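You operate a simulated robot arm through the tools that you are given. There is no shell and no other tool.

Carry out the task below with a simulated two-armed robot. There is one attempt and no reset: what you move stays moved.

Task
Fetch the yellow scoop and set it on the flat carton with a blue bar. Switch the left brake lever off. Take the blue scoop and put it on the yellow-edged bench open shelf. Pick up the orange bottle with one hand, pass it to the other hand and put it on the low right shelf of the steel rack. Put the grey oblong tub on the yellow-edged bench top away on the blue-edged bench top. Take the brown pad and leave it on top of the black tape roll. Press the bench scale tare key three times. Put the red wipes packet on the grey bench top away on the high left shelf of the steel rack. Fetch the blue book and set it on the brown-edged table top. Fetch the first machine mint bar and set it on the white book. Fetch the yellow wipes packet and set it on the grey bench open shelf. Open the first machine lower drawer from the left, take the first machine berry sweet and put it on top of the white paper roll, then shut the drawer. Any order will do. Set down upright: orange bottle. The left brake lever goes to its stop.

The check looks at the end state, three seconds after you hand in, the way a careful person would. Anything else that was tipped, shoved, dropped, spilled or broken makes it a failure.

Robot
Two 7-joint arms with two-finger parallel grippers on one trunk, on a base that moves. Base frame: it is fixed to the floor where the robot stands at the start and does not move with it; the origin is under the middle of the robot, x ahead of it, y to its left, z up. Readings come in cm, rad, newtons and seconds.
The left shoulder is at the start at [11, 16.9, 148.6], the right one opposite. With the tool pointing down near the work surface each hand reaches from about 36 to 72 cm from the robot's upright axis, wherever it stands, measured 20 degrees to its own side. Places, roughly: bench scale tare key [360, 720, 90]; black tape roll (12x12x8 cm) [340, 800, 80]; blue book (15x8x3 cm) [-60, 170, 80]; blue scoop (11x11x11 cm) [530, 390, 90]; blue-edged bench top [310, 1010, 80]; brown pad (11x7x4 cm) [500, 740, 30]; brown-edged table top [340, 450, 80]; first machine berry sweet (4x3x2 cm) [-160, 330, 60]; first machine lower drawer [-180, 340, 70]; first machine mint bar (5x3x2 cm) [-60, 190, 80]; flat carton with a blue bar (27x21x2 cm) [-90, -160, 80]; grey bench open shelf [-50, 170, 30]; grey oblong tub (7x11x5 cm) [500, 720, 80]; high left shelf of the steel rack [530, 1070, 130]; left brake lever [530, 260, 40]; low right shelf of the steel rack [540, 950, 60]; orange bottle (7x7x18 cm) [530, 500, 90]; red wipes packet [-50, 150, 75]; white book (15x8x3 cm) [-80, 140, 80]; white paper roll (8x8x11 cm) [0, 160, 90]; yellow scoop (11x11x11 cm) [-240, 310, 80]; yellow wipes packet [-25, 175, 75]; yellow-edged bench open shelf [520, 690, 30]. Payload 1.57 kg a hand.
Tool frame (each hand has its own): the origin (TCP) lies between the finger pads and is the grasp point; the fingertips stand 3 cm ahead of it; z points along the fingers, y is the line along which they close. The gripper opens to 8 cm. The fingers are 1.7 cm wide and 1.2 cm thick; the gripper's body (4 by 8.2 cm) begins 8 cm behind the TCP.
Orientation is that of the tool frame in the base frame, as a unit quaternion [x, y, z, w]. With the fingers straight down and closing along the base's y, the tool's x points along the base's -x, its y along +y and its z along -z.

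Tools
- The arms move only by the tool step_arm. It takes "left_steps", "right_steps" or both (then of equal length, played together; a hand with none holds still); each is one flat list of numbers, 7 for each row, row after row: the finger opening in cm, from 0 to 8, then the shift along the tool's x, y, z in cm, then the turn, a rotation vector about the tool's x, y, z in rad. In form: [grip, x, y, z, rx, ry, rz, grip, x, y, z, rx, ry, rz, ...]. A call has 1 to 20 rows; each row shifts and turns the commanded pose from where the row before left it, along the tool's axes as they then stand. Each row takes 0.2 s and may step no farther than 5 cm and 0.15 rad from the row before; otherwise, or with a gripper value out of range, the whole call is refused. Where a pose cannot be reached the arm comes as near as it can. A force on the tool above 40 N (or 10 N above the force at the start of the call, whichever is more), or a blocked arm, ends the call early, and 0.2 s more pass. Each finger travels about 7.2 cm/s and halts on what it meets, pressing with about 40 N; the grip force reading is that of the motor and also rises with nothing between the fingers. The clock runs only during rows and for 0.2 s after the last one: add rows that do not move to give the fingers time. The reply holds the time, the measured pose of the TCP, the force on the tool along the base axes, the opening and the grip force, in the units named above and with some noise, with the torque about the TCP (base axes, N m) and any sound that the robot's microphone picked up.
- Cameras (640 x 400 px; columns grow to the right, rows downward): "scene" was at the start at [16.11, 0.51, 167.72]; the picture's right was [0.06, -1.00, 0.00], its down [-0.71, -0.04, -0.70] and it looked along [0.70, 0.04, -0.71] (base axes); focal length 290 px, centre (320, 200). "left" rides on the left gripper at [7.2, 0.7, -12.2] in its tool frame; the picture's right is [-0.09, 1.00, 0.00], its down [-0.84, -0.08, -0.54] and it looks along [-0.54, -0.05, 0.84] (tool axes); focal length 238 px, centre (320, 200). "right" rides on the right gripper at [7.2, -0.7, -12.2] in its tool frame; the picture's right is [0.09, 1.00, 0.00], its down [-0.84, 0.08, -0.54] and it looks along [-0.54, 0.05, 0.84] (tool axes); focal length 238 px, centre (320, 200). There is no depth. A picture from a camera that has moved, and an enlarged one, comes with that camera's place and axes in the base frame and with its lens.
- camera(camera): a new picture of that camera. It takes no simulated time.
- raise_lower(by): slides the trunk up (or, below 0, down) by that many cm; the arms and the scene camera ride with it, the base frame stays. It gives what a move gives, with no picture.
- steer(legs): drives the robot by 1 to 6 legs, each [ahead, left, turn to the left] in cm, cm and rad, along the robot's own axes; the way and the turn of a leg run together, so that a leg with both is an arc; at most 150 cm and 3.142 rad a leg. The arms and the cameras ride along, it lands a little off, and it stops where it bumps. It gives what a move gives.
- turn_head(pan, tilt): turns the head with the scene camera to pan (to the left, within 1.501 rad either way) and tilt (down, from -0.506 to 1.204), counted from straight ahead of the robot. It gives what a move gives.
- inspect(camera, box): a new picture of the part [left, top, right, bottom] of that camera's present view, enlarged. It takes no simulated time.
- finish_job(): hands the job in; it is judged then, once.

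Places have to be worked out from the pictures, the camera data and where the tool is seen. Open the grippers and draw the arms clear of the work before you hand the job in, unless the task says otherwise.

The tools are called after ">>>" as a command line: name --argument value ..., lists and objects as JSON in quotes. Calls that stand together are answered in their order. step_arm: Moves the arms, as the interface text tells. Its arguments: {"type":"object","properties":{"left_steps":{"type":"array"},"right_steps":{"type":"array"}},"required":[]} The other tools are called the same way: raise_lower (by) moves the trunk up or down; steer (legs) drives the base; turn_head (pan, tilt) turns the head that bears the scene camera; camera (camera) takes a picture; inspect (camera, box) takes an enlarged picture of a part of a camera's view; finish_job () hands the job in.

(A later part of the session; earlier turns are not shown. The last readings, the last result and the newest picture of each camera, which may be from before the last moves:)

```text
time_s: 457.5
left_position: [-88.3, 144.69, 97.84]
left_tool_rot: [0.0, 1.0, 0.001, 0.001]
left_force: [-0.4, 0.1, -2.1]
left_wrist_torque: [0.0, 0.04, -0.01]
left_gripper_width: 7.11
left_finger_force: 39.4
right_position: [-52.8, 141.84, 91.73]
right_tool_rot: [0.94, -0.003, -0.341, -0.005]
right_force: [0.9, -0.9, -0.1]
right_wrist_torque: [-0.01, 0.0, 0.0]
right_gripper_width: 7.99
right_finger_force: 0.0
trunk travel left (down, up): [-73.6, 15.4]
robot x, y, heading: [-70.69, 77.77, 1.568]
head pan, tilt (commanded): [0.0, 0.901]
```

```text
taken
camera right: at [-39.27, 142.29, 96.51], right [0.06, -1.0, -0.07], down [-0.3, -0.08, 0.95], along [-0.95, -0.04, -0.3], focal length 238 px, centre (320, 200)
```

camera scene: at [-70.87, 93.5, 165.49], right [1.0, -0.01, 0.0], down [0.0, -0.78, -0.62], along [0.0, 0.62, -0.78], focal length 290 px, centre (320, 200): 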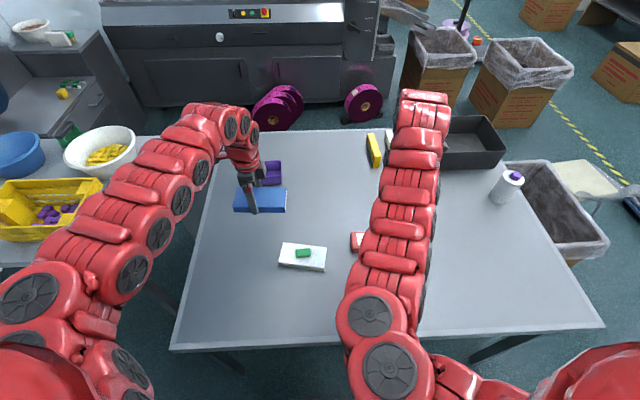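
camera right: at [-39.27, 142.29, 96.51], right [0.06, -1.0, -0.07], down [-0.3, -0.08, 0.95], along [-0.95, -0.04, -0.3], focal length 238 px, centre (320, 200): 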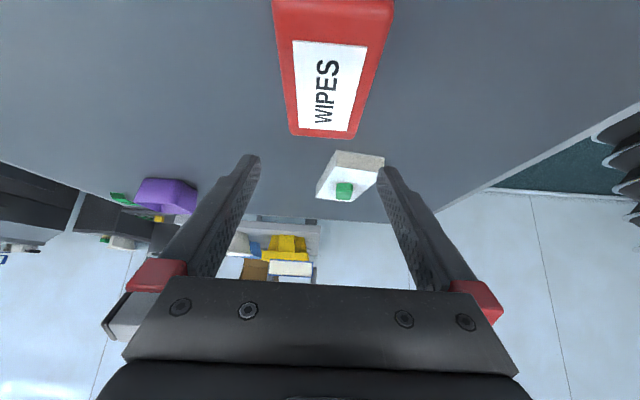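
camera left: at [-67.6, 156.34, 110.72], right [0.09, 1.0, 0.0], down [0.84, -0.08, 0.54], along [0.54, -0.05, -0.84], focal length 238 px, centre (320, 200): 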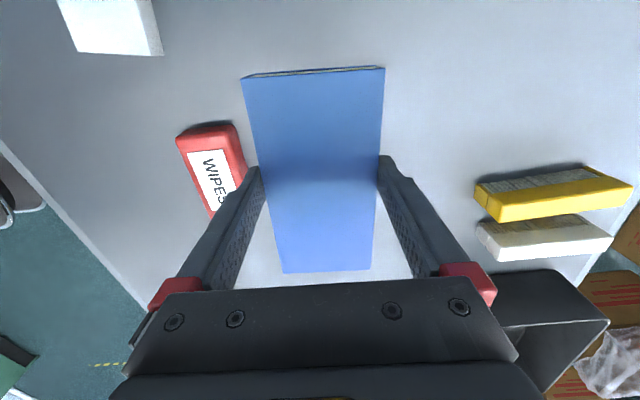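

Tilted as wanted. I bring the fingers down around the packet's near half and close.

>>> step_arm --right_steps '[8, 3.44, 0.08, 2.55, 0, 0, 0, 8, 3.44, 0.08, 2.55, 0, 0, 0]'

>>> camera --camera "right"

```text
time_s: 458.1
left_position: [-88.36, 144.61, 97.96]
left_tool_rot: [0.001, 1.0, 0.001, 0.0]
left_force: [-0.7, 0.3, -0.8]
left_wrist_torque: [0.01, -0.02, 0.03]
left_gripper_width: 7.13
left_finger_force: 40.1
right_position: [-50.71, 141.1, 83.31]
right_tool_rot: [0.941, -0.004, -0.34, -0.006]
right_force: [0.6, -0.1, 0.8]
right_wrist_torque: [-0.01, -0.04, 0.0]
right_gripper_width: 8.0
right_finger_force: 0.1
right hand out of reach, approached as far as the arm can: row 2
trunk travel left (down, up): [-73.6, 15.4]
robot x, y, heading: [-70.85, 78.11, 1.571]
head pan, tilt (commanded): [0.0, 0.901]
```

```text
taken
camera right: at [-37.3, 141.67, 88.15], right [0.06, -1.0, -0.07], down [-0.3, -0.08, 0.95], along [-0.95, -0.04, -0.3], focal length 238 px, centre (320, 200)
```

right: 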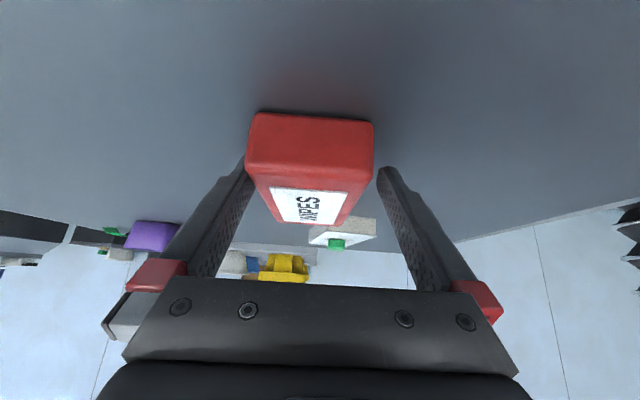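

The packet is between the fingers. I close the right gripper.

>>> step_arm --right_steps '[7, 0, -0.4, 0, 0, 0, 0, 5, 0, 0, 0, 0, 0, 0, 4, 0, 0, 0, 0, 0, 0, 4, 0, 0, 0, 0, 0, 0, 4, 0, 0, 0, 0, 0, 0]'

>>> raise_lower --by 15

>>> camera --camera "right"

>>> camera --camera "scene"

```text
time_s: 459.3
left_position: [-88.43, 144.62, 98.01]
left_tool_rot: [0.0, 1.0, 0.002, 0.001]
left_force: [-0.8, 0.4, -1.1]
left_wrist_torque: [0.01, 0.05, 0.0]
left_gripper_width: 7.13
left_finger_force: 39.8
right_position: [-50.61, 141.55, 83.51]
right_tool_rot: [0.941, -0.005, -0.34, -0.007]
right_force: [0.3, 0.6, 6.3]
right_wrist_torque: [-0.21, 0.49, -0.02]
right_gripper_width: 6.53
right_finger_force: 39.7
trunk travel left (down, up): [-73.6, 15.4]
robot x, y, heading: [-70.76, 77.88, 1.567]
head pan, tilt (commanded): [0.0, 0.901]
```

```text
time_s: 461.1
left_position: [-88.31, 144.68, 113.01]
left_tool_rot: [0.001, 1.0, 0.002, 0.001]
left_force: [0.3, 0.1, -1.4]
left_wrist_torque: [0.0, 0.03, 0.0]
left_gripper_width: 7.13
left_finger_force: 39.7
right_position: [-50.8, 141.43, 98.24]
right_tool_rot: [0.94, -0.004, -0.34, -0.006]
right_force: [0.3, 0.3, -1.4]
right_wrist_torque: [0.0, 0.0, -0.02]
right_gripper_width: 6.53
right_finger_force: 40.1
trunk travel left (down, up): [-88.6, 0.4]
robot x, y, heading: [-70.9, 77.7, 1.568]
head pan, tilt (commanded): [0.0, 0.901]
```

```text
taken
camera right: at [-37.31, 142.03, 103.25], right [0.06, -1.0, -0.07], down [-0.3, -0.08, 0.95], along [-0.95, -0.04, -0.3], focal length 238 px, centre (320, 200)
```

right: 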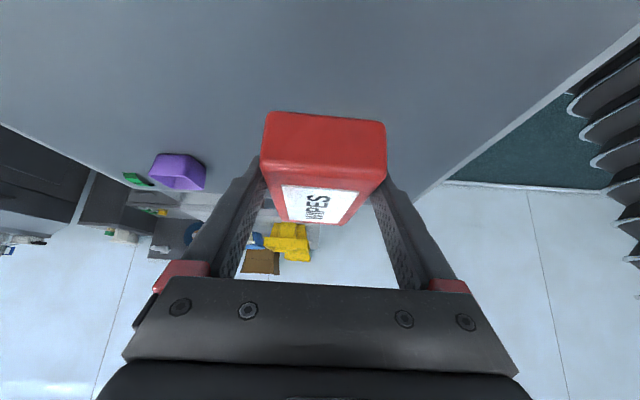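

```text
taken
camera scene: at [-70.73, 93.55, 175.48], right [1.0, -0.01, 0.0], down [0.0, -0.78, -0.62], along [0.0, 0.62, -0.78], focal length 290 px, centre (320, 200)
```

scene: 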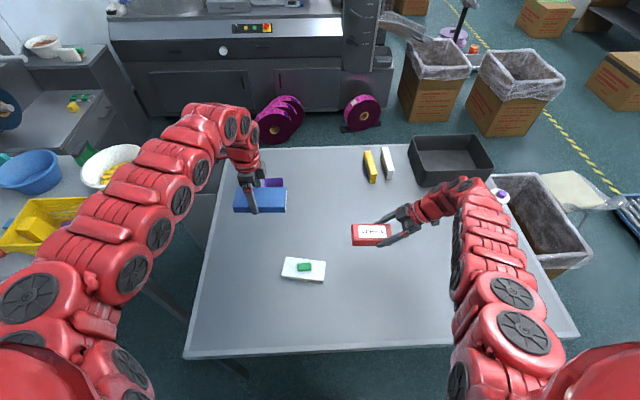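

Both packets of cargo are held. I back off and drive round to the west side of the brown-edged table: east along y≈43, north past the truck, then up beside the boxes.

>>> steer --legs '[[-36, 0, 0], [0, 0, -1.57], [150, 0, 0], [150, 0, 0], [12, 0, 0]]'

```text
time_s: 482.1
left_position: [308.85, 68.12, 113.08]
left_tool_rot: [0.702, 0.712, 0.0, 0.002]
left_force: [0.3, -0.2, -1.1]
left_wrist_torque: [0.06, 0.0, -0.02]
left_gripper_width: 7.12
left_finger_force: 40.2
right_position: [306.32, 30.54, 98.39]
right_tool_rot: [0.667, -0.663, -0.238, -0.243]
right_force: [-0.2, 0.5, -1.1]
right_wrist_torque: [-0.04, 0.01, 0.01]
right_gripper_width: 6.5
right_finger_force: 40.2
trunk travel left (down, up): [-88.6, 0.4]
robot x, y, heading: [242.22, 49.46, 0.006]
head pan, tilt (commanded): [0.0, 0.901]
```

>>> turn_head --pan 1.2 --tilt 0.5

>>> steer --legs '[[0, 150, 0], [0, 85, 0]]'

>>> camera --camera "scene"

```text
time_s: 483.5
left_position: [309.11, 68.07, 112.98]
left_tool_rot: [0.703, 0.711, 0.0, 0.002]
left_force: [0.6, 0.5, -1.0]
left_wrist_torque: [0.03, 0.01, -0.01]
left_gripper_width: 7.1
left_finger_force: 40.2
right_position: [306.35, 30.45, 98.38]
right_tool_rot: [0.667, -0.663, -0.238, -0.242]
right_force: [-1.1, -0.2, -1.3]
right_wrist_torque: [-0.03, 0.01, -0.01]
right_gripper_width: 6.54
right_finger_force: 39.9
trunk travel left (down, up): [-88.6, 0.4]
robot x, y, heading: [242.48, 49.63, 0.014]
head pan, tilt (commanded): [1.201, 0.499]
```

```text
time_s: 495.0
left_position: [305.33, 303.35, 113.05]
left_tool_rot: [0.699, 0.715, 0.0, 0.002]
left_force: [-0.4, 0.1, -1.0]
left_wrist_torque: [0.0, -0.03, 0.02]
left_gripper_width: 7.14
left_finger_force: 40.0
right_position: [302.94, 265.91, 98.38]
right_tool_rot: [0.671, -0.66, -0.239, -0.241]
right_force: [-0.5, -0.2, -0.5]
right_wrist_torque: [-0.03, -0.03, 0.0]
right_gripper_width: 6.56
right_finger_force: 39.5
trunk travel left (down, up): [-88.6, 0.4]
robot x, y, heading: [238.79, 284.32, 0.019]
head pan, tilt (commanded): [1.201, 0.499]
```

```text
taken
camera scene: at [250.03, 292.99, 178.87], right [0.94, -0.34, 0.0], down [-0.16, -0.45, -0.88], along [0.3, 0.83, -0.48], focal length 290 px, centre (320, 200)
```

scene: 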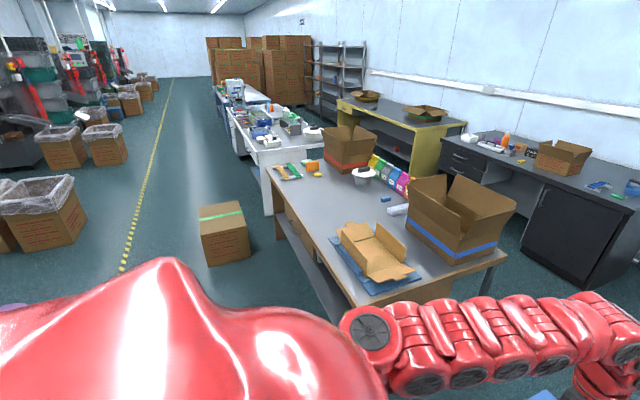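

The table's west side has a free area around x 295–340, y 430–510. I go west around the box, north, then approach the table.

>>> steer --legs '[[-50, 0, -0.019], [0, 150, 0], [0, 16, 0]]'

>>> turn_head --pan 0.0 --tilt 0.7

>>> camera --camera "scene"

```text
time_s: 506.0
left_position: [255.73, 467.59, 113.02]
left_tool_rot: [0.706, 0.708, 0.001, 0.002]
left_force: [-0.6, 0.3, -1.1]
left_wrist_torque: [0.03, 0.02, 0.02]
left_gripper_width: 7.12
left_finger_force: 40.0
right_position: [252.85, 430.04, 98.45]
right_tool_rot: [-0.664, 0.666, 0.237, 0.244]
right_force: [0.2, 0.4, -0.9]
right_wrist_torque: [-0.02, 0.01, 0.05]
right_gripper_width: 6.5
right_finger_force: 40.1
trunk travel left (down, up): [-88.6, 0.4]
robot x, y, heading: [188.81, 450.11, 0.004]
head pan, tilt (commanded): [1.201, 0.499]
```

```text
time_s: 507.4
left_position: [255.82, 467.8, 112.98]
left_tool_rot: [0.706, 0.708, 0.0, 0.002]
left_force: [-0.2, 0.3, -1.4]
left_wrist_torque: [0.02, 0.0, 0.02]
left_gripper_width: 7.15
left_finger_force: 40.1
right_position: [252.82, 430.03, 98.52]
right_tool_rot: [-0.664, 0.666, 0.236, 0.243]
right_force: [-0.1, 0.2, -0.5]
right_wrist_torque: [-0.02, -0.04, 0.01]
right_gripper_width: 6.54
right_finger_force: 39.6
trunk travel left (down, up): [-88.6, 0.4]
robot x, y, heading: [189.22, 449.94, 0.002]
head pan, tilt (commanded): [0.0, 0.7]
```

```text
taken
camera scene: at [205.59, 449.97, 177.1], right [0.0, -1.0, 0.0], down [-0.64, 0.0, -0.76], along [0.76, 0.0, -0.64], focal length 290 px, centre (320, 200)
```

scene: 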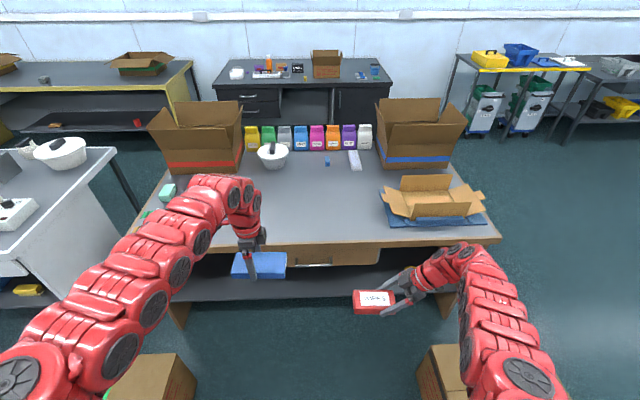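

The free middle of the table is straight ahead. I drive 58 cm forward so the book comes over it.

>>> steer --legs '[[57, 0, 0]]'

>>> camera --camera "scene"

>>> camera --camera "left"

```text
time_s: 510.6
left_position: [312.42, 466.9, 113.1]
left_tool_rot: [0.709, 0.706, 0.0, 0.002]
left_force: [0.1, 0.7, -1.6]
left_wrist_torque: [0.01, 0.01, 0.03]
left_gripper_width: 7.1
left_finger_force: 40.6
right_position: [309.11, 429.46, 98.52]
right_tool_rot: [-0.662, 0.668, 0.236, 0.244]
right_force: [-0.3, 0.0, 0.1]
right_wrist_torque: [-0.05, 0.0, -0.03]
right_gripper_width: 6.54
right_finger_force: 39.7
trunk travel left (down, up): [-88.6, 0.4]
robot x, y, heading: [245.37, 449.49, -0.008]
head pan, tilt (commanded): [0.0, 0.7]
```

```text
taken
camera scene: at [262.04, 449.58, 177.11], right [-0.01, -1.0, 0.0], down [-0.64, 0.0, -0.77], along [0.77, -0.01, -0.64], focal length 290 px, centre (320, 200)
```

scene: 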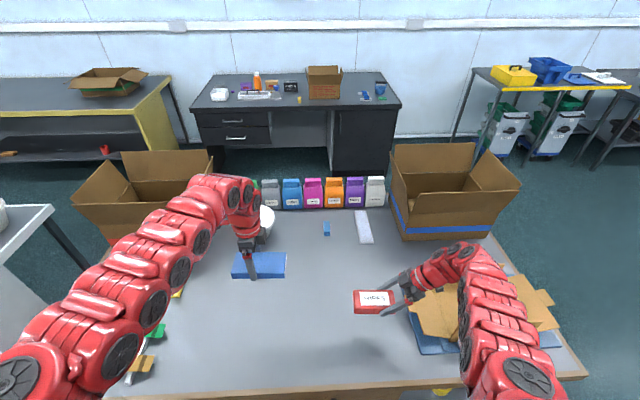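

```text
taken
camera left: at [313.1, 474.22, 125.27], right [1.0, -0.1, 0.0], down [-0.08, -0.83, 0.54], along [-0.05, -0.54, -0.84], focal length 238 px, centre (320, 200)
```

left: 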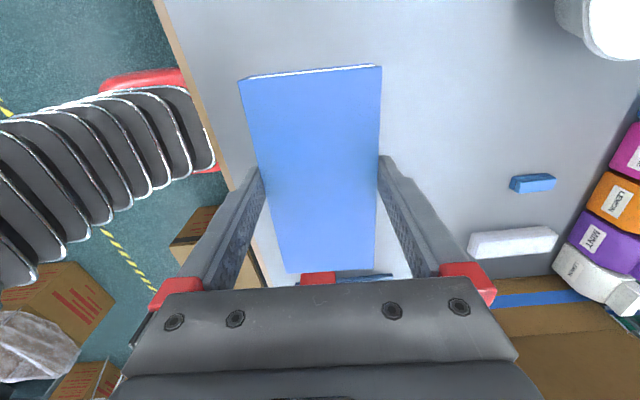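

The book is over free table. I draw it slightly nearer, lower the trunk 8 cm (the right packet stays clear) and then lower the left hand.

>>> step_arm --left_steps '[5, 0, -3, 0, 0, 0, 0, 5, 0, -3, 0, 0, 0, 0]'

>>> raise_lower --by -8

>>> step_arm --left_steps '[5, 0, 0, 4, 0, 0, 0, 5, 0, 0, 4, 0, 0, 0, 5, 0, 0, 4, 0, 0, 0, 5, 0, 0, 4, 0, 0, 0, 5, 0, 0, 2, 0, 0, 0]'

```text
time_s: 511.2
left_position: [310.01, 467.42, 112.72]
left_tool_rot: [0.709, 0.705, 0.0, 0.002]
left_force: [0.0, 0.9, -1.1]
left_wrist_torque: [-0.01, -0.02, -0.01]
left_gripper_width: 7.13
left_finger_force: 40.1
left hand out of reach, approached as far as the arm can: row 1, 2
right_position: [309.19, 429.41, 98.45]
right_tool_rot: [-0.661, 0.668, 0.237, 0.245]
right_force: [0.2, -0.1, -0.8]
right_wrist_torque: [-0.05, -0.03, -0.02]
right_gripper_width: 6.52
right_finger_force: 39.8
trunk travel left (down, up): [-88.6, 0.4]
robot x, y, heading: [245.68, 449.89, -0.01]
head pan, tilt (commanded): [0.0, 0.7]
```

```text
time_s: 512.4
left_position: [309.99, 467.39, 104.76]
left_tool_rot: [0.708, 0.706, 0.0, 0.002]
left_force: [0.2, -0.9, -2.1]
left_wrist_torque: [0.01, 0.02, 0.01]
left_gripper_width: 7.1
left_finger_force: 39.8
right_position: [309.18, 429.39, 90.48]
right_tool_rot: [-0.662, 0.669, 0.235, 0.243]
right_force: [0.1, 0.0, -0.5]
right_wrist_torque: [0.01, -0.01, 0.01]
right_gripper_width: 6.51
right_finger_force: 40.5
trunk travel left (down, up): [-80.6, 8.4]
robot x, y, heading: [245.47, 450.03, -0.005]
head pan, tilt (commanded): [0.0, 0.7]
```

```text
time_s: 513.6
left_position: [310.19, 467.43, 86.78]
left_tool_rot: [0.709, 0.705, 0.0, 0.001]
left_force: [-0.2, 0.1, -1.3]
left_wrist_torque: [0.03, -0.03, 0.01]
left_gripper_width: 7.1
left_finger_force: 40.0
right_position: [309.2, 429.4, 90.46]
right_tool_rot: [-0.662, 0.669, 0.236, 0.243]
right_force: [-1.1, 0.1, -0.9]
right_wrist_torque: [-0.04, -0.01, 0.01]
right_gripper_width: 6.56
right_finger_force: 40.0
trunk travel left (down, up): [-80.6, 8.4]
robot x, y, heading: [245.77, 449.75, -0.004]
head pan, tilt (commanded): [0.0, 0.7]
```

Book at TCP z 86.8; I continue in small steps until it touches the table.

>>> step_arm --left_steps '[5, 0, 0, 1, 0, 0, 0, 5, 0, 0, 1, 0, 0, 0, 5, 0, 0, 0.6, 0, 0, 0]'

>>> step_arm --left_steps '[5, 0, 0, 0.4, 0, 0, 0, 5, 0, 0, 0.4, 0, 0, 0]'

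```text
time_s: 514.4
left_position: [310.06, 467.45, 84.24]
left_tool_rot: [0.709, 0.705, 0.0, 0.002]
left_force: [1.2, -0.2, -1.1]
left_wrist_torque: [0.01, 0.0, 0.01]
left_gripper_width: 7.15
left_finger_force: 40.4
right_position: [309.2, 429.55, 90.43]
right_tool_rot: [-0.661, 0.67, 0.235, 0.244]
right_force: [-0.7, 0.3, -1.4]
right_wrist_torque: [-0.06, 0.02, 0.0]
right_gripper_width: 6.53
right_finger_force: 40.2
trunk travel left (down, up): [-80.6, 8.4]
robot x, y, heading: [245.68, 450.03, -0.012]
head pan, tilt (commanded): [0.0, 0.7]
```

```text
time_s: 515.0
left_position: [310.16, 467.34, 83.51]
left_tool_rot: [0.708, 0.706, 0.001, 0.002]
left_force: [-0.6, -1.1, 7.4]
left_wrist_torque: [-0.23, 0.35, 0.14]
left_gripper_width: 7.13
left_finger_force: 40.4
right_position: [309.19, 429.44, 90.5]
right_tool_rot: [-0.662, 0.669, 0.236, 0.244]
right_force: [0.5, 0.3, -1.9]
right_wrist_torque: [-0.03, -0.01, 0.03]
right_gripper_width: 6.55
right_finger_force: 40.3
trunk travel left (down, up): [-80.6, 8.4]
robot x, y, heading: [245.45, 449.23, -0.009]
head pan, tilt (commanded): [0.0, 0.7]
```

Touching. I open the left hand and lift it off the book.

>>> step_arm --left_steps '[7.4, 0, 0, 0, 0, 0, 0, 8, 0, 0, 0, 0, 0, 0, 8, 0, 0, 0, 0, 0, 0, 8, 0, 0, -2, 0, 0, 0, 8, 0, 0, -4, 0, 0, 0, 8, 0, 0, -4, 0, 0, 0, 8, 0, 0, -4, 0, 0, 0, 8, 0, 0, -4, 0, 0, 0]'

>>> camera --camera "left"

>>> camera --camera "scene"

```text
time_s: 516.8
left_position: [309.77, 467.44, 101.3]
left_tool_rot: [0.708, 0.706, 0.0, 0.002]
left_force: [-0.8, 0.2, -0.3]
left_wrist_torque: [-0.01, -0.03, -0.01]
left_gripper_width: 8.0
left_finger_force: 0.1
right_position: [309.12, 429.43, 90.59]
right_tool_rot: [-0.662, 0.669, 0.235, 0.244]
right_force: [-0.2, 0.4, -0.9]
right_wrist_torque: [-0.02, -0.02, 0.0]
right_gripper_width: 6.53
right_finger_force: 39.9
trunk travel left (down, up): [-80.6, 8.4]
robot x, y, heading: [245.66, 449.7, -0.01]
head pan, tilt (commanded): [0.0, 0.7]
```

```text
taken
camera left: at [310.59, 474.66, 113.6], right [1.0, -0.1, 0.0], down [-0.08, -0.83, 0.54], along [-0.05, -0.54, -0.84], focal length 238 px, centre (320, 200)
```

left: 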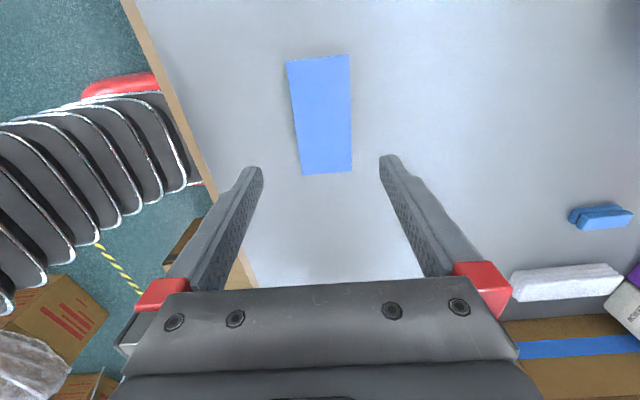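

```text
taken
camera scene: at [261.99, 449.61, 169.12], right [-0.01, -1.0, 0.0], down [-0.64, 0.0, -0.77], along [0.77, -0.01, -0.64], focal length 290 px, centre (320, 200)
```

scene: 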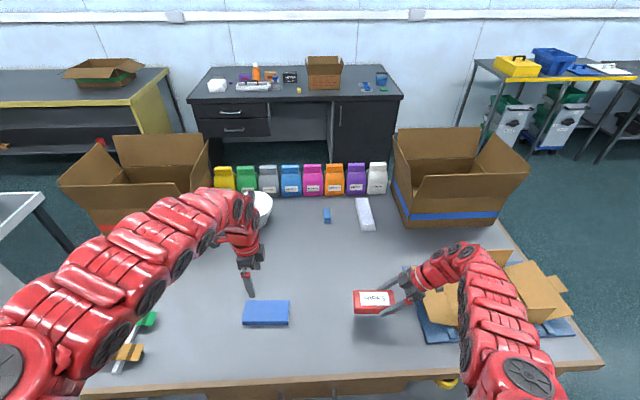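

The blue book lies on the brown-edged table. I look at the carts and dark bench on the far side before going there.

>>> inspect --camera "scene" --box '[440, 40, 640, 165]'

>>> inspect --camera "scene" --box '[180, 50, 420, 170]'

```text
3.20 times, centred on (540, 102) of scene
camera zoom: at [261.99, 449.61, 169.12], right [-0.01, -1.0, 0.0], down [-0.64, 0.0, -0.77], along [0.77, -0.01, -0.64], focal length 927 px, centre (-384, 512)
```

zoom: 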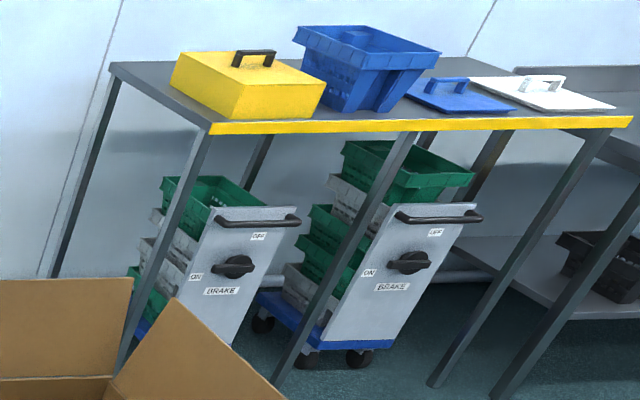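

```text
2.67 times, centred on (300, 110) of scene
camera zoom: at [261.99, 449.61, 169.12], right [-0.01, -1.0, 0.0], down [-0.64, 0.0, -0.77], along [0.77, -0.01, -0.64], focal length 772 px, centre (373, 440)
```

zoom: 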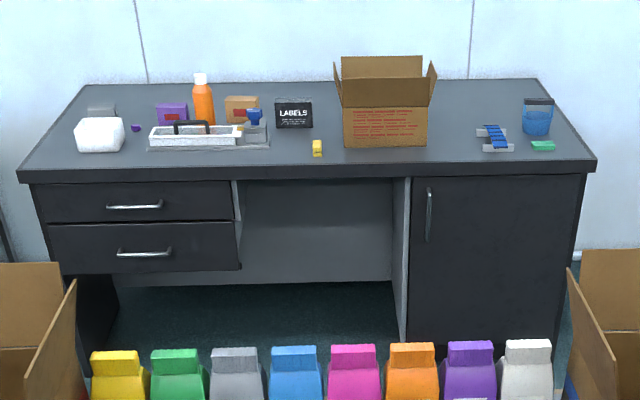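

I see two trolleys with rotary brake levers (ON left, OFF upper right) and the bottle and blue bucket-like scoop on the dark bench. I back out around the box and go to the left trolley.

>>> raise_lower --by 8

>>> steer --legs '[[-56, 0, 0.008], [0, -150, 0], [0, -12, 0], [150, 0, 0]]'

>>> turn_head --pan -0.1 --tilt 0.5

>>> camera --camera "scene"

```text
time_s: 518.0
left_position: [309.95, 467.37, 109.34]
left_tool_rot: [0.71, 0.705, 0.0, 0.003]
left_force: [0.2, 0.7, -1.2]
left_wrist_torque: [0.01, 0.01, 0.03]
left_gripper_width: 7.99
left_finger_force: 0.1
right_position: [309.18, 429.44, 98.36]
right_tool_rot: [-0.661, 0.669, 0.235, 0.244]
right_force: [1.0, -0.5, -1.5]
right_wrist_torque: [-0.05, -0.02, -0.02]
right_gripper_width: 6.51
right_finger_force: 39.8
trunk travel left (down, up): [-88.6, 0.4]
robot x, y, heading: [245.47, 449.61, -0.004]
head pan, tilt (commanded): [0.0, 0.7]
```

```text
time_s: 535.9
left_position: [397.85, 299.38, 109.18]
left_tool_rot: [0.723, 0.691, 0.0, 0.004]
left_force: [-0.5, 0.4, 0.0]
left_wrist_torque: [-0.01, -0.03, 0.01]
left_gripper_width: 7.99
left_finger_force: 0.0
right_position: [395.39, 261.4, 98.57]
right_tool_rot: [-0.647, 0.683, 0.23, 0.249]
right_force: [0.7, 0.4, -0.3]
right_wrist_torque: [0.02, -0.01, 0.01]
right_gripper_width: 6.55
right_finger_force: 39.8
trunk travel left (down, up): [-88.6, 0.4]
robot x, y, heading: [332.34, 284.33, -0.047]
head pan, tilt (commanded): [0.0, 0.7]
```

```text
time_s: 536.7
left_position: [397.71, 299.33, 109.3]
left_tool_rot: [0.723, 0.691, 0.0, 0.002]
left_force: [0.0, -0.2, 0.5]
left_wrist_torque: [-0.02, -0.02, 0.02]
left_gripper_width: 7.99
left_finger_force: 0.1
right_position: [395.4, 261.36, 98.48]
right_tool_rot: [-0.648, 0.682, 0.23, 0.248]
right_force: [0.4, 0.1, -0.9]
right_wrist_torque: [-0.03, -0.01, -0.01]
right_gripper_width: 6.53
right_finger_force: 40.0
trunk travel left (down, up): [-88.6, 0.4]
robot x, y, heading: [332.75, 283.9, -0.046]
head pan, tilt (commanded): [-0.099, 0.499]
```

```text
taken
camera scene: at [349.77, 282.41, 178.86], right [-0.15, -0.99, 0.0], down [-0.47, 0.07, -0.88], along [0.87, -0.13, -0.48], focal length 290 px, centre (320, 200)
```

scene: 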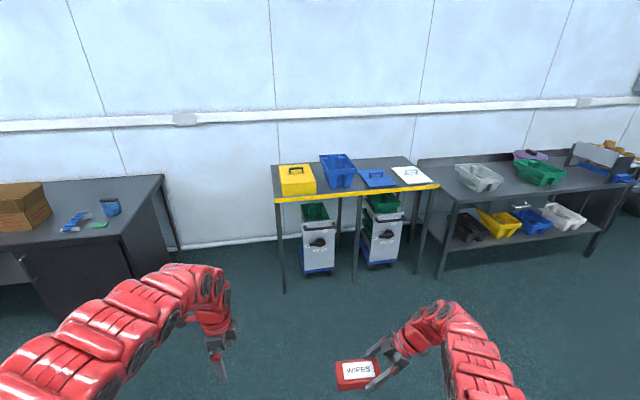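

>>> inspect --camera "scene" --box '[260, 180, 440, 300]'

>>> inspect --camera "scene" --box '[0, 160, 180, 280]'

```text
3.33 times, centred on (350, 240) of scene
camera zoom: at [349.77, 282.41, 178.86], right [-0.15, -0.99, 0.0], down [-0.47, 0.07, -0.88], along [0.87, -0.13, -0.48], focal length 965 px, centre (220, 67)
```

zoom: 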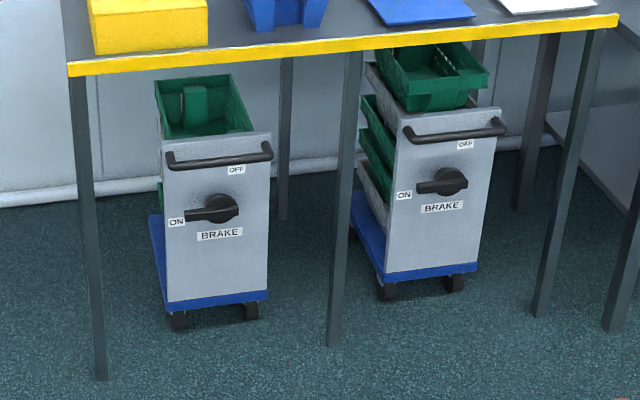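

```text
3.33 times, centred on (90, 220) of scene
camera zoom: at [349.77, 282.41, 178.86], right [-0.15, -0.99, 0.0], down [-0.47, 0.07, -0.88], along [0.87, -0.13, -0.48], focal length 965 px, centre (1087, 133)
```

zoom: 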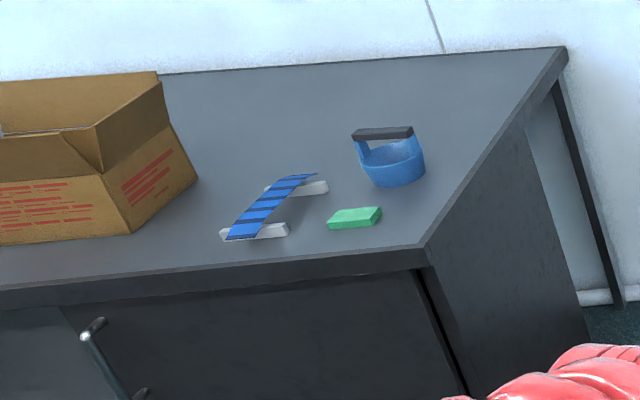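

The left lever's arm points left to ON, with OFF above; its hub is near [530,255,42], between the table legs at y≈225 and 286. I drive to stand in front of it and pitch the left hand forward with fingers closed.

>>> steer --legs '[[0, 0, 0.047], [0, -43, 0], [92, 0, 0]]'

>>> step_arm --left_steps '[5, 0, 0, 0, -0.14, 0, 0, 2, 0, 0, 0, -0.14, 0, 0, 0, 0, 0, 0, -0.14, 0, 0, 0, 0, 0, 0, -0.14, 0, 0, 0, 0, 0, 0, -0.14, 0, 0, 0, 0, 0, 0, -0.14, 0, 0, 0, 0, 0, 0, -0.14, 0, 0, 0, 0, 0, 0, -0.14, 0, 0, 0, 0, 0, 0, -0.14, 0, 0, 0, 0, 0, 0, -0.14, 0, 0, 0, 0, 0, 0, -0.14, 0, 0]'

>>> camera --camera "scene"

```text
time_s: 544.1
left_position: [488.79, 261.05, 109.42]
left_tool_rot: [0.703, 0.711, 0.0, 0.003]
left_force: [-1.1, -0.2, -0.7]
left_wrist_torque: [0.0, -0.02, 0.01]
left_gripper_width: 7.98
left_finger_force: 0.0
right_position: [488.58, 222.98, 98.47]
right_tool_rot: [0.667, -0.663, -0.238, -0.242]
right_force: [1.1, -0.1, -0.9]
right_wrist_torque: [-0.04, -0.02, 0.02]
right_gripper_width: 6.53
right_finger_force: 40.1
trunk travel left (down, up): [-88.6, 0.4]
robot x, y, heading: [424.84, 242.0, 0.008]
head pan, tilt (commanded): [-0.099, 0.499]
```

```text
time_s: 546.5
left_position: [503.7, 261.04, 109.61]
left_tool_rot: [0.503, 0.51, 0.496, 0.491]
left_force: [0.4, 0.2, 0.4]
left_wrist_torque: [0.02, 0.01, -0.01]
left_gripper_width: 0.0
left_finger_force: 21.5
left hand out of reach, approached as far as the arm can: row 1, 2, 3, 4, 5, 6, 7, 8
right_position: [488.74, 223.03, 98.36]
right_tool_rot: [0.667, -0.663, -0.239, -0.243]
right_force: [-0.2, -0.4, -0.4]
right_wrist_torque: [-0.01, 0.04, -0.01]
right_gripper_width: 6.51
right_finger_force: 39.9
trunk travel left (down, up): [-88.6, 0.4]
robot x, y, heading: [424.58, 242.1, 0.013]
head pan, tilt (commanded): [-0.099, 0.499]
```

```text
taken
camera scene: at [441.9, 241.46, 178.86], right [-0.09, -1.0, 0.0], down [-0.48, 0.04, -0.88], along [0.87, -0.08, -0.48], focal length 290 px, centre (320, 200)
```

scene: 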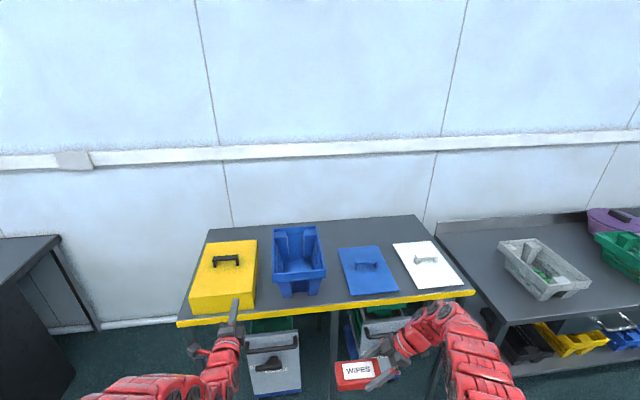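

The left hand now points straight at the trolley. I lower the trunk 68 cm and look through the left camera.

>>> raise_lower --by -40

>>> raise_lower --by -30

>>> camera --camera "left"

>>> camera --camera "scene"

```text
time_s: 550.3
left_position: [503.69, 261.01, 69.74]
left_tool_rot: [0.503, 0.511, 0.494, 0.491]
left_force: [0.2, 0.2, 0.1]
left_wrist_torque: [0.0, 0.01, 0.03]
left_gripper_width: 0.0
left_finger_force: 21.2
right_position: [488.63, 223.04, 58.48]
right_tool_rot: [0.667, -0.663, -0.237, -0.243]
right_force: [-0.2, 1.2, -0.5]
right_wrist_torque: [-0.07, -0.04, -0.03]
right_gripper_width: 6.54
right_finger_force: 40.1
trunk travel left (down, up): [-48.6, 40.4]
robot x, y, heading: [425.0, 242.3, 0.009]
head pan, tilt (commanded): [-0.099, 0.499]
```

```text
time_s: 553.3
left_position: [503.56, 261.06, 39.72]
left_tool_rot: [0.503, 0.511, 0.495, 0.49]
left_force: [-0.7, 0.8, 0.9]
left_wrist_torque: [0.0, 0.0, -0.02]
left_gripper_width: 0.0
left_finger_force: 21.4
right_position: [488.63, 222.92, 28.43]
right_tool_rot: [0.667, -0.663, -0.238, -0.242]
right_force: [-0.1, -0.3, 0.0]
right_wrist_torque: [0.0, 0.0, 0.01]
right_gripper_width: 6.57
right_finger_force: 39.9
trunk travel left (down, up): [-18.6, 70.4]
robot x, y, heading: [424.61, 242.21, 0.015]
head pan, tilt (commanded): [-0.099, 0.499]
```

```text
taken
camera left: at [491.39, 268.14, 40.77], right [0.03, -0.09, 1.0], down [-0.53, -0.84, -0.06], along [0.84, -0.53, -0.07], focal length 238 px, centre (320, 200)
```

left: 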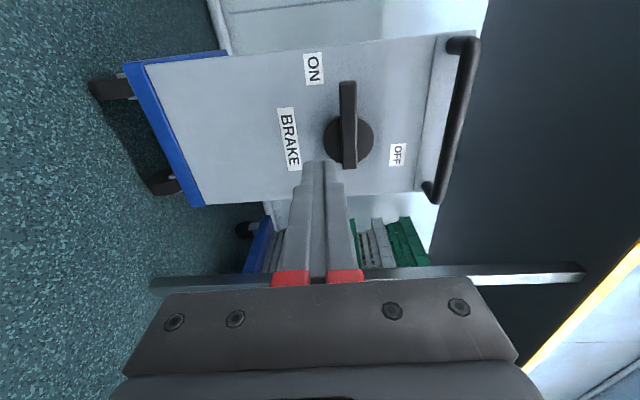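

```text
taken
camera scene: at [441.78, 241.46, 108.88], right [-0.09, -1.0, 0.0], down [-0.48, 0.04, -0.88], along [0.87, -0.08, -0.48], focal length 290 px, centre (320, 200)
```

scene: 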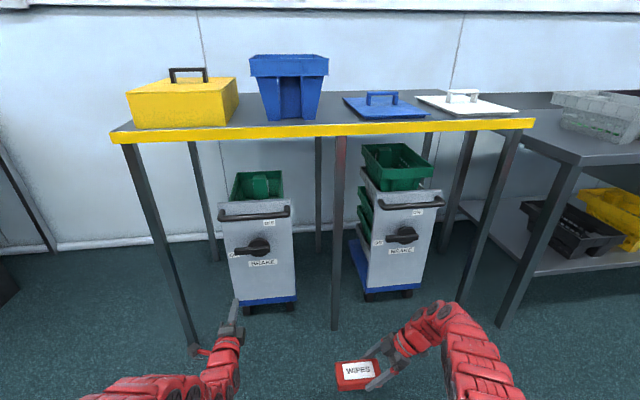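

Triangulating both views: lever hub at [527.5,256,43], bar horizontal with its long arm reaching y≈264. I move 16 cm closer, lower 8 more, and bring the closed fingertips just under the long arm.

>>> steer --legs '[[16, 0, -0.01]]'

>>> raise_lower --by -8

>>> camera --camera "left"

```text
time_s: 554.7
left_position: [519.71, 260.38, 39.7]
left_tool_rot: [0.505, 0.509, 0.493, 0.493]
left_force: [0.0, -0.1, -0.3]
left_wrist_torque: [-0.01, 0.04, 0.0]
left_gripper_width: 0.01
left_finger_force: 21.7
right_position: [504.4, 222.51, 28.47]
right_tool_rot: [-0.664, 0.666, 0.238, 0.243]
right_force: [0.2, -0.4, 0.1]
right_wrist_torque: [-0.05, 0.0, 0.02]
right_gripper_width: 6.51
right_finger_force: 39.5
trunk travel left (down, up): [-18.6, 70.4]
robot x, y, heading: [440.55, 241.78, 0.001]
head pan, tilt (commanded): [-0.099, 0.499]
```

```text
time_s: 555.9
left_position: [519.67, 260.43, 31.68]
left_tool_rot: [0.505, 0.508, 0.493, 0.493]
left_force: [-0.1, 0.4, -0.1]
left_wrist_torque: [0.01, 0.02, 0.01]
left_gripper_width: 0.0
left_finger_force: 21.2
right_position: [504.45, 222.57, 20.49]
right_tool_rot: [-0.664, 0.666, 0.237, 0.244]
right_force: [-0.9, 0.0, -1.6]
right_wrist_torque: [-0.02, 0.01, 0.03]
right_gripper_width: 6.55
right_finger_force: 39.7
trunk travel left (down, up): [-10.6, 78.4]
robot x, y, heading: [440.87, 242.27, 0.002]
head pan, tilt (commanded): [-0.099, 0.499]
```

```text
taken
camera left: at [507.51, 267.62, 32.77], right [0.03, -0.09, 1.0], down [-0.54, -0.84, -0.06], along [0.84, -0.54, -0.07], focal length 238 px, centre (320, 200)
```

left: 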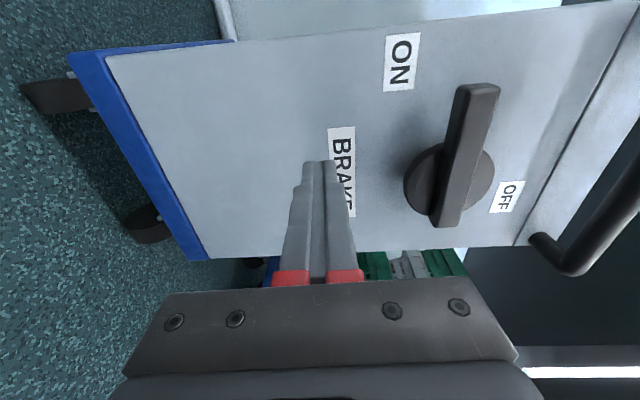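

The lever shows clearly: bar at z≈44, y 251–264. I raise the fingertips to just below the long arm.

>>> step_arm --left_steps '[0, 0.53, 3.0, -0.08, 0, 0, 0, 0, 0.53, 3.0, -0.08, 0, 0, 0, 0, 0.53, 2.8, -0.08, 0, 0, 0]'

>>> step_arm --left_steps '[0, 0, 0.08, 3.1, 0, 0, 0, 0, 0, 0.08, 3.1, 0, 0, 0]'

>>> camera --camera "left"

```text
time_s: 556.7
left_position: [521.38, 262.23, 39.55]
left_tool_rot: [0.505, 0.508, 0.494, 0.493]
left_force: [0.4, 0.3, -0.5]
left_wrist_torque: [0.01, -0.02, 0.0]
left_gripper_width: 0.01
left_finger_force: 21.4
left hand out of reach, approached as far as the arm can: row 2, 3
right_position: [504.33, 222.56, 20.57]
right_tool_rot: [-0.663, 0.667, 0.236, 0.244]
right_force: [-0.2, 0.2, -0.3]
right_wrist_torque: [-0.03, -0.01, -0.02]
right_gripper_width: 6.52
right_finger_force: 40.3
trunk travel left (down, up): [-10.6, 78.4]
robot x, y, heading: [440.85, 242.03, -0.001]
head pan, tilt (commanded): [-0.099, 0.499]
```

```text
time_s: 557.3
left_position: [527.28, 262.19, 39.33]
left_tool_rot: [0.507, 0.51, 0.491, 0.492]
left_force: [-22.8, 0.3, 0.8]
left_wrist_torque: [0.01, -0.19, -0.03]
left_gripper_width: 0.02
left_finger_force: 21.0
right_position: [504.23, 222.61, 20.47]
right_tool_rot: [-0.664, 0.666, 0.238, 0.244]
right_force: [0.2, -1.0, -1.2]
right_wrist_torque: [-0.04, -0.02, -0.01]
right_gripper_width: 6.57
right_finger_force: 40.3
trunk travel left (down, up): [-10.6, 78.4]
robot x, y, heading: [440.48, 242.18, 0.001]
head pan, tilt (commanded): [-0.099, 0.499]
```

```text
taken
camera left: at [515.06, 269.4, 40.44], right [0.03, -0.09, 1.0], down [-0.54, -0.84, -0.06], along [0.84, -0.54, -0.08], focal length 238 px, centre (320, 200)
```

left: 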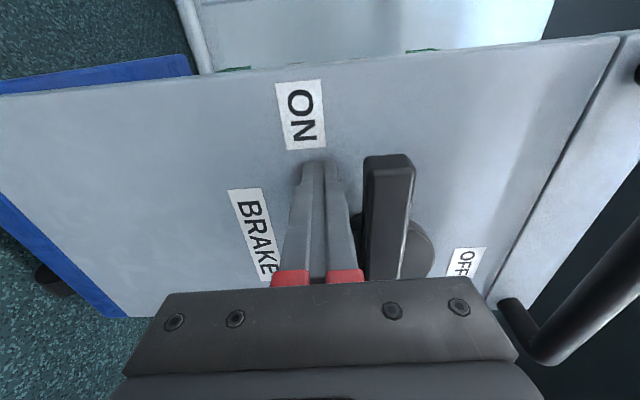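

The fingertips touch the panel just below the lever arm. I back off 1 cm and start pushing the arm upward along its arc.

>>> step_arm --left_steps '[0, 0, 0, -1.2, 0, 0, 0, 0, 0, 1.5, 0, 0, 0, 0]'

```text
time_s: 557.9
left_position: [526.43, 262.09, 41.12]
left_tool_rot: [0.505, 0.509, 0.493, 0.492]
left_force: [-0.3, 0.1, -1.5]
left_wrist_torque: [-0.06, 0.0, -0.04]
left_gripper_width: 0.0
left_finger_force: 21.2
right_position: [504.37, 222.59, 20.47]
right_tool_rot: [-0.664, 0.666, 0.237, 0.243]
right_force: [-0.4, 0.4, -0.6]
right_wrist_torque: [0.0, 0.01, -0.03]
right_gripper_width: 6.54
right_finger_force: 40.4
trunk travel left (down, up): [-10.6, 78.4]
robot x, y, heading: [440.6, 242.4, 0.004]
head pan, tilt (commanded): [-0.099, 0.499]
```

No drift. I continue along the arc in steps.

>>> step_arm --left_steps '[0, 0.2, 1.8, 0, 0, 0, 0, 0, 0, 1.7, 0, 0, 0, 0, 0, -0.5, 1.6, 0, 0, 0, 0]'

>>> camera --camera "left"

```text
time_s: 558.7
left_position: [526.35, 261.97, 46.09]
left_tool_rot: [0.505, 0.509, 0.493, 0.494]
left_force: [1.1, -0.4, -0.4]
left_wrist_torque: [0.02, 0.03, 0.02]
left_gripper_width: 0.02
left_finger_force: 22.0
right_position: [504.28, 222.62, 20.45]
right_tool_rot: [-0.664, 0.666, 0.237, 0.243]
right_force: [0.7, 0.2, -1.2]
right_wrist_torque: [-0.07, 0.01, 0.0]
right_gripper_width: 6.54
right_finger_force: 40.0
trunk travel left (down, up): [-10.6, 78.4]
robot x, y, heading: [440.83, 242.36, 0.0]
head pan, tilt (commanded): [-0.099, 0.499]
```

```text
taken
camera left: at [514.24, 269.22, 47.15], right [0.03, -0.09, 1.0], down [-0.54, -0.84, -0.06], along [0.84, -0.54, -0.07], focal length 238 px, centre (320, 200)
```

left: 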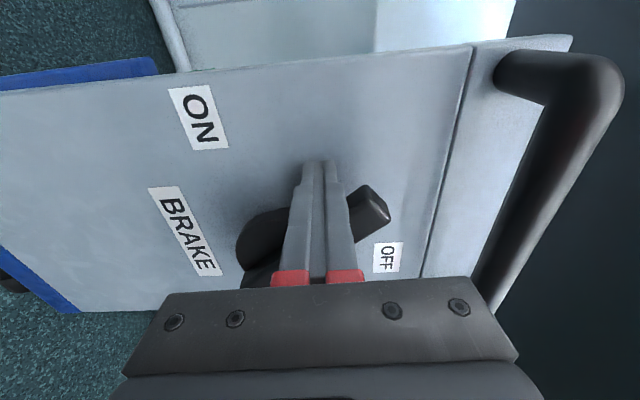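

The lever is turning. I follow the arc up and over.

>>> step_arm --left_steps '[0, -0.9, 1.5, 0, 0, 0, 0, 0, -1.2, 1.2, 0, 0, 0, 0, 0, -1.45, 0.8, 0, 0, 0, 0]'

>>> camera --camera "left"

```text
time_s: 559.5
left_position: [526.75, 258.36, 49.53]
left_tool_rot: [0.505, 0.508, 0.493, 0.493]
left_force: [-0.8, 0.1, 0.3]
left_wrist_torque: [0.01, 0.0, 0.02]
left_gripper_width: 0.01
left_finger_force: 21.5
right_position: [504.35, 222.51, 20.35]
right_tool_rot: [-0.664, 0.666, 0.237, 0.243]
right_force: [-0.5, 0.2, -1.2]
right_wrist_torque: [-0.03, 0.01, -0.03]
right_gripper_width: 6.51
right_finger_force: 39.7
trunk travel left (down, up): [-10.6, 78.4]
robot x, y, heading: [440.31, 242.54, -0.004]
head pan, tilt (commanded): [-0.099, 0.499]
```

```text
taken
camera left: at [514.67, 265.53, 50.53], right [0.03, -0.09, 1.0], down [-0.54, -0.84, -0.06], along [0.84, -0.54, -0.07], focal length 238 px, centre (320, 200)
```

left: 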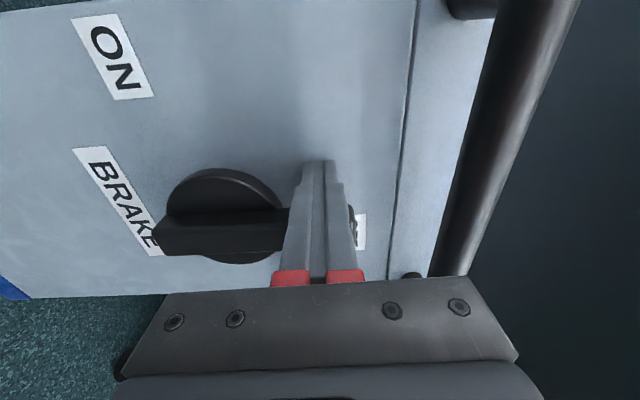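

The arm now points up. I push on sideways in small steps until it meets its stop.

>>> step_arm --left_steps '[0, -0.8, 0.3, 0, 0, 0, 0, 0, -0.8, 0.2, 0, 0, 0, 0]'

>>> step_arm --left_steps '[0, -0.7, 0, 0, 0, 0, 0, 0, -0.7, 0, 0, 0, 0, 0]'

>>> camera --camera "left"

```text
time_s: 560.1
left_position: [527.0, 258.01, 49.7]
left_tool_rot: [0.502, 0.513, 0.495, 0.49]
left_force: [-16.8, 36.1, -11.0]
left_wrist_torque: [0.52, 0.11, -0.46]
left_gripper_width: 0.04
left_finger_force: 20.7
left hand out of reach, approached as far as the arm can: row 1
right_position: [504.39, 222.83, 20.42]
right_tool_rot: [0.666, -0.665, -0.237, -0.242]
right_force: [0.2, 0.6, -0.4]
right_wrist_torque: [-0.02, 0.03, 0.0]
right_gripper_width: 6.53
right_finger_force: 40.3
trunk travel left (down, up): [-10.6, 78.4]
robot x, y, heading: [440.61, 242.5, 0.003]
head pan, tilt (commanded): [-0.099, 0.499]
```

```text
time_s: 560.4
left_position: [526.96, 258.09, 49.7]
left_tool_rot: [0.499, 0.517, 0.497, 0.487]
left_force: [0.6, 6.1, -2.2]
left_wrist_torque: [0.1, -0.01, 0.0]
left_gripper_width: 0.0
left_finger_force: 21.3
right_position: [504.29, 222.85, 20.47]
right_tool_rot: [0.665, -0.665, -0.238, -0.243]
right_force: [0.4, -0.4, -0.9]
right_wrist_torque: [-0.05, -0.01, 0.0]
right_gripper_width: 6.53
right_finger_force: 40.4
trunk travel left (down, up): [-10.6, 78.4]
robot x, y, heading: [440.93, 242.4, 0.002]
head pan, tilt (commanded): [-0.099, 0.499]
stopped in row 1 (left hand): the force on the tool passed its limit at 54 N (the readings are from after the stop); the commanded pose is now the measured one
```

```text
taken
camera left: at [514.64, 264.96, 50.79], right [0.03, -0.08, 1.0], down [-0.52, -0.85, -0.05], along [0.85, -0.52, -0.07], focal length 238 px, centre (320, 200)
```

left: 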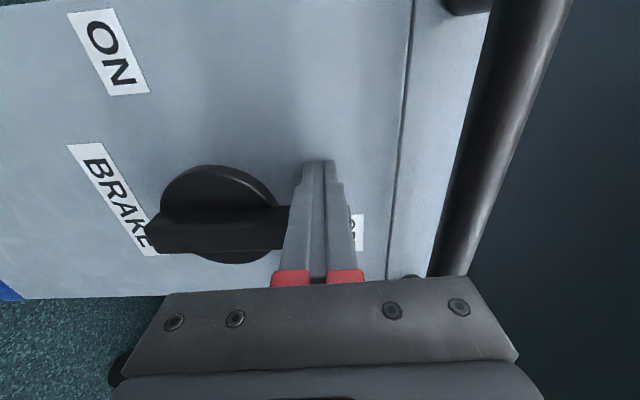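

The lever is against its stop, pointing up at OFF. I ease off sideways and withdraw the hand.

>>> step_arm --left_steps '[0, 1.5, 0, 0, 0, 0, 0, 0, 0.5, 0, -3, 0, 0, 0, 0, 0, 0, -4, 0, 0, 0]'

>>> steer --legs '[[-20, 0, 0]]'

>>> camera --camera "left"

>>> camera --camera "scene"

```text
time_s: 561.2
left_position: [525.62, 259.68, 47.54]
left_tool_rot: [0.5, 0.515, 0.497, 0.488]
left_force: [0.8, 0.5, 0.2]
left_wrist_torque: [0.0, -0.01, 0.01]
left_gripper_width: 0.0
left_finger_force: 21.7
left hand out of reach, approached as far as the arm can: row 2, 3
right_position: [504.3, 222.76, 20.53]
right_tool_rot: [-0.665, 0.665, 0.238, 0.243]
right_force: [0.0, 0.4, -0.8]
right_wrist_torque: [-0.06, 0.0, -0.01]
right_gripper_width: 6.54
right_finger_force: 39.6
trunk travel left (down, up): [-10.6, 78.4]
robot x, y, heading: [440.45, 242.36, 0.006]
head pan, tilt (commanded): [-0.099, 0.499]
```

```text
time_s: 562.8
left_position: [505.32, 259.56, 47.45]
left_tool_rot: [0.501, 0.514, 0.497, 0.488]
left_force: [-0.1, 0.6, -0.5]
left_wrist_torque: [-0.02, -0.02, -0.03]
left_gripper_width: 0.01
left_finger_force: 21.0
right_position: [484.21, 222.75, 20.48]
right_tool_rot: [0.665, -0.665, -0.237, -0.244]
right_force: [-0.1, -0.5, -1.1]
right_wrist_torque: [-0.03, 0.0, -0.01]
right_gripper_width: 6.5
right_finger_force: 40.2
trunk travel left (down, up): [-10.6, 78.4]
robot x, y, heading: [420.27, 241.81, 0.005]
head pan, tilt (commanded): [-0.099, 0.499]
```

```text
taken
camera left: at [493.02, 266.56, 48.64], right [0.03, -0.09, 1.0], down [-0.52, -0.85, -0.06], along [0.85, -0.52, -0.07], focal length 238 px, centre (320, 200)
```

left: 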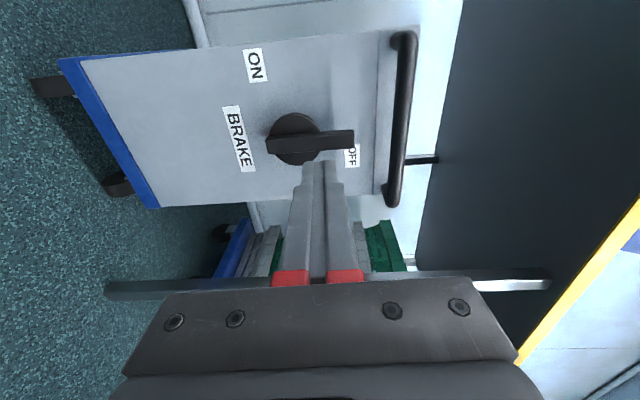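

```text
taken
camera scene: at [437.45, 241.45, 100.88], right [-0.1, -1.0, 0.0], down [-0.48, 0.05, -0.88], along [0.87, -0.08, -0.48], focal length 290 px, centre (320, 200)
```

scene: 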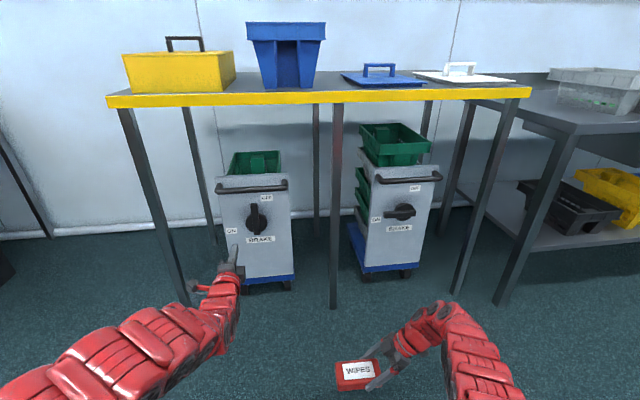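

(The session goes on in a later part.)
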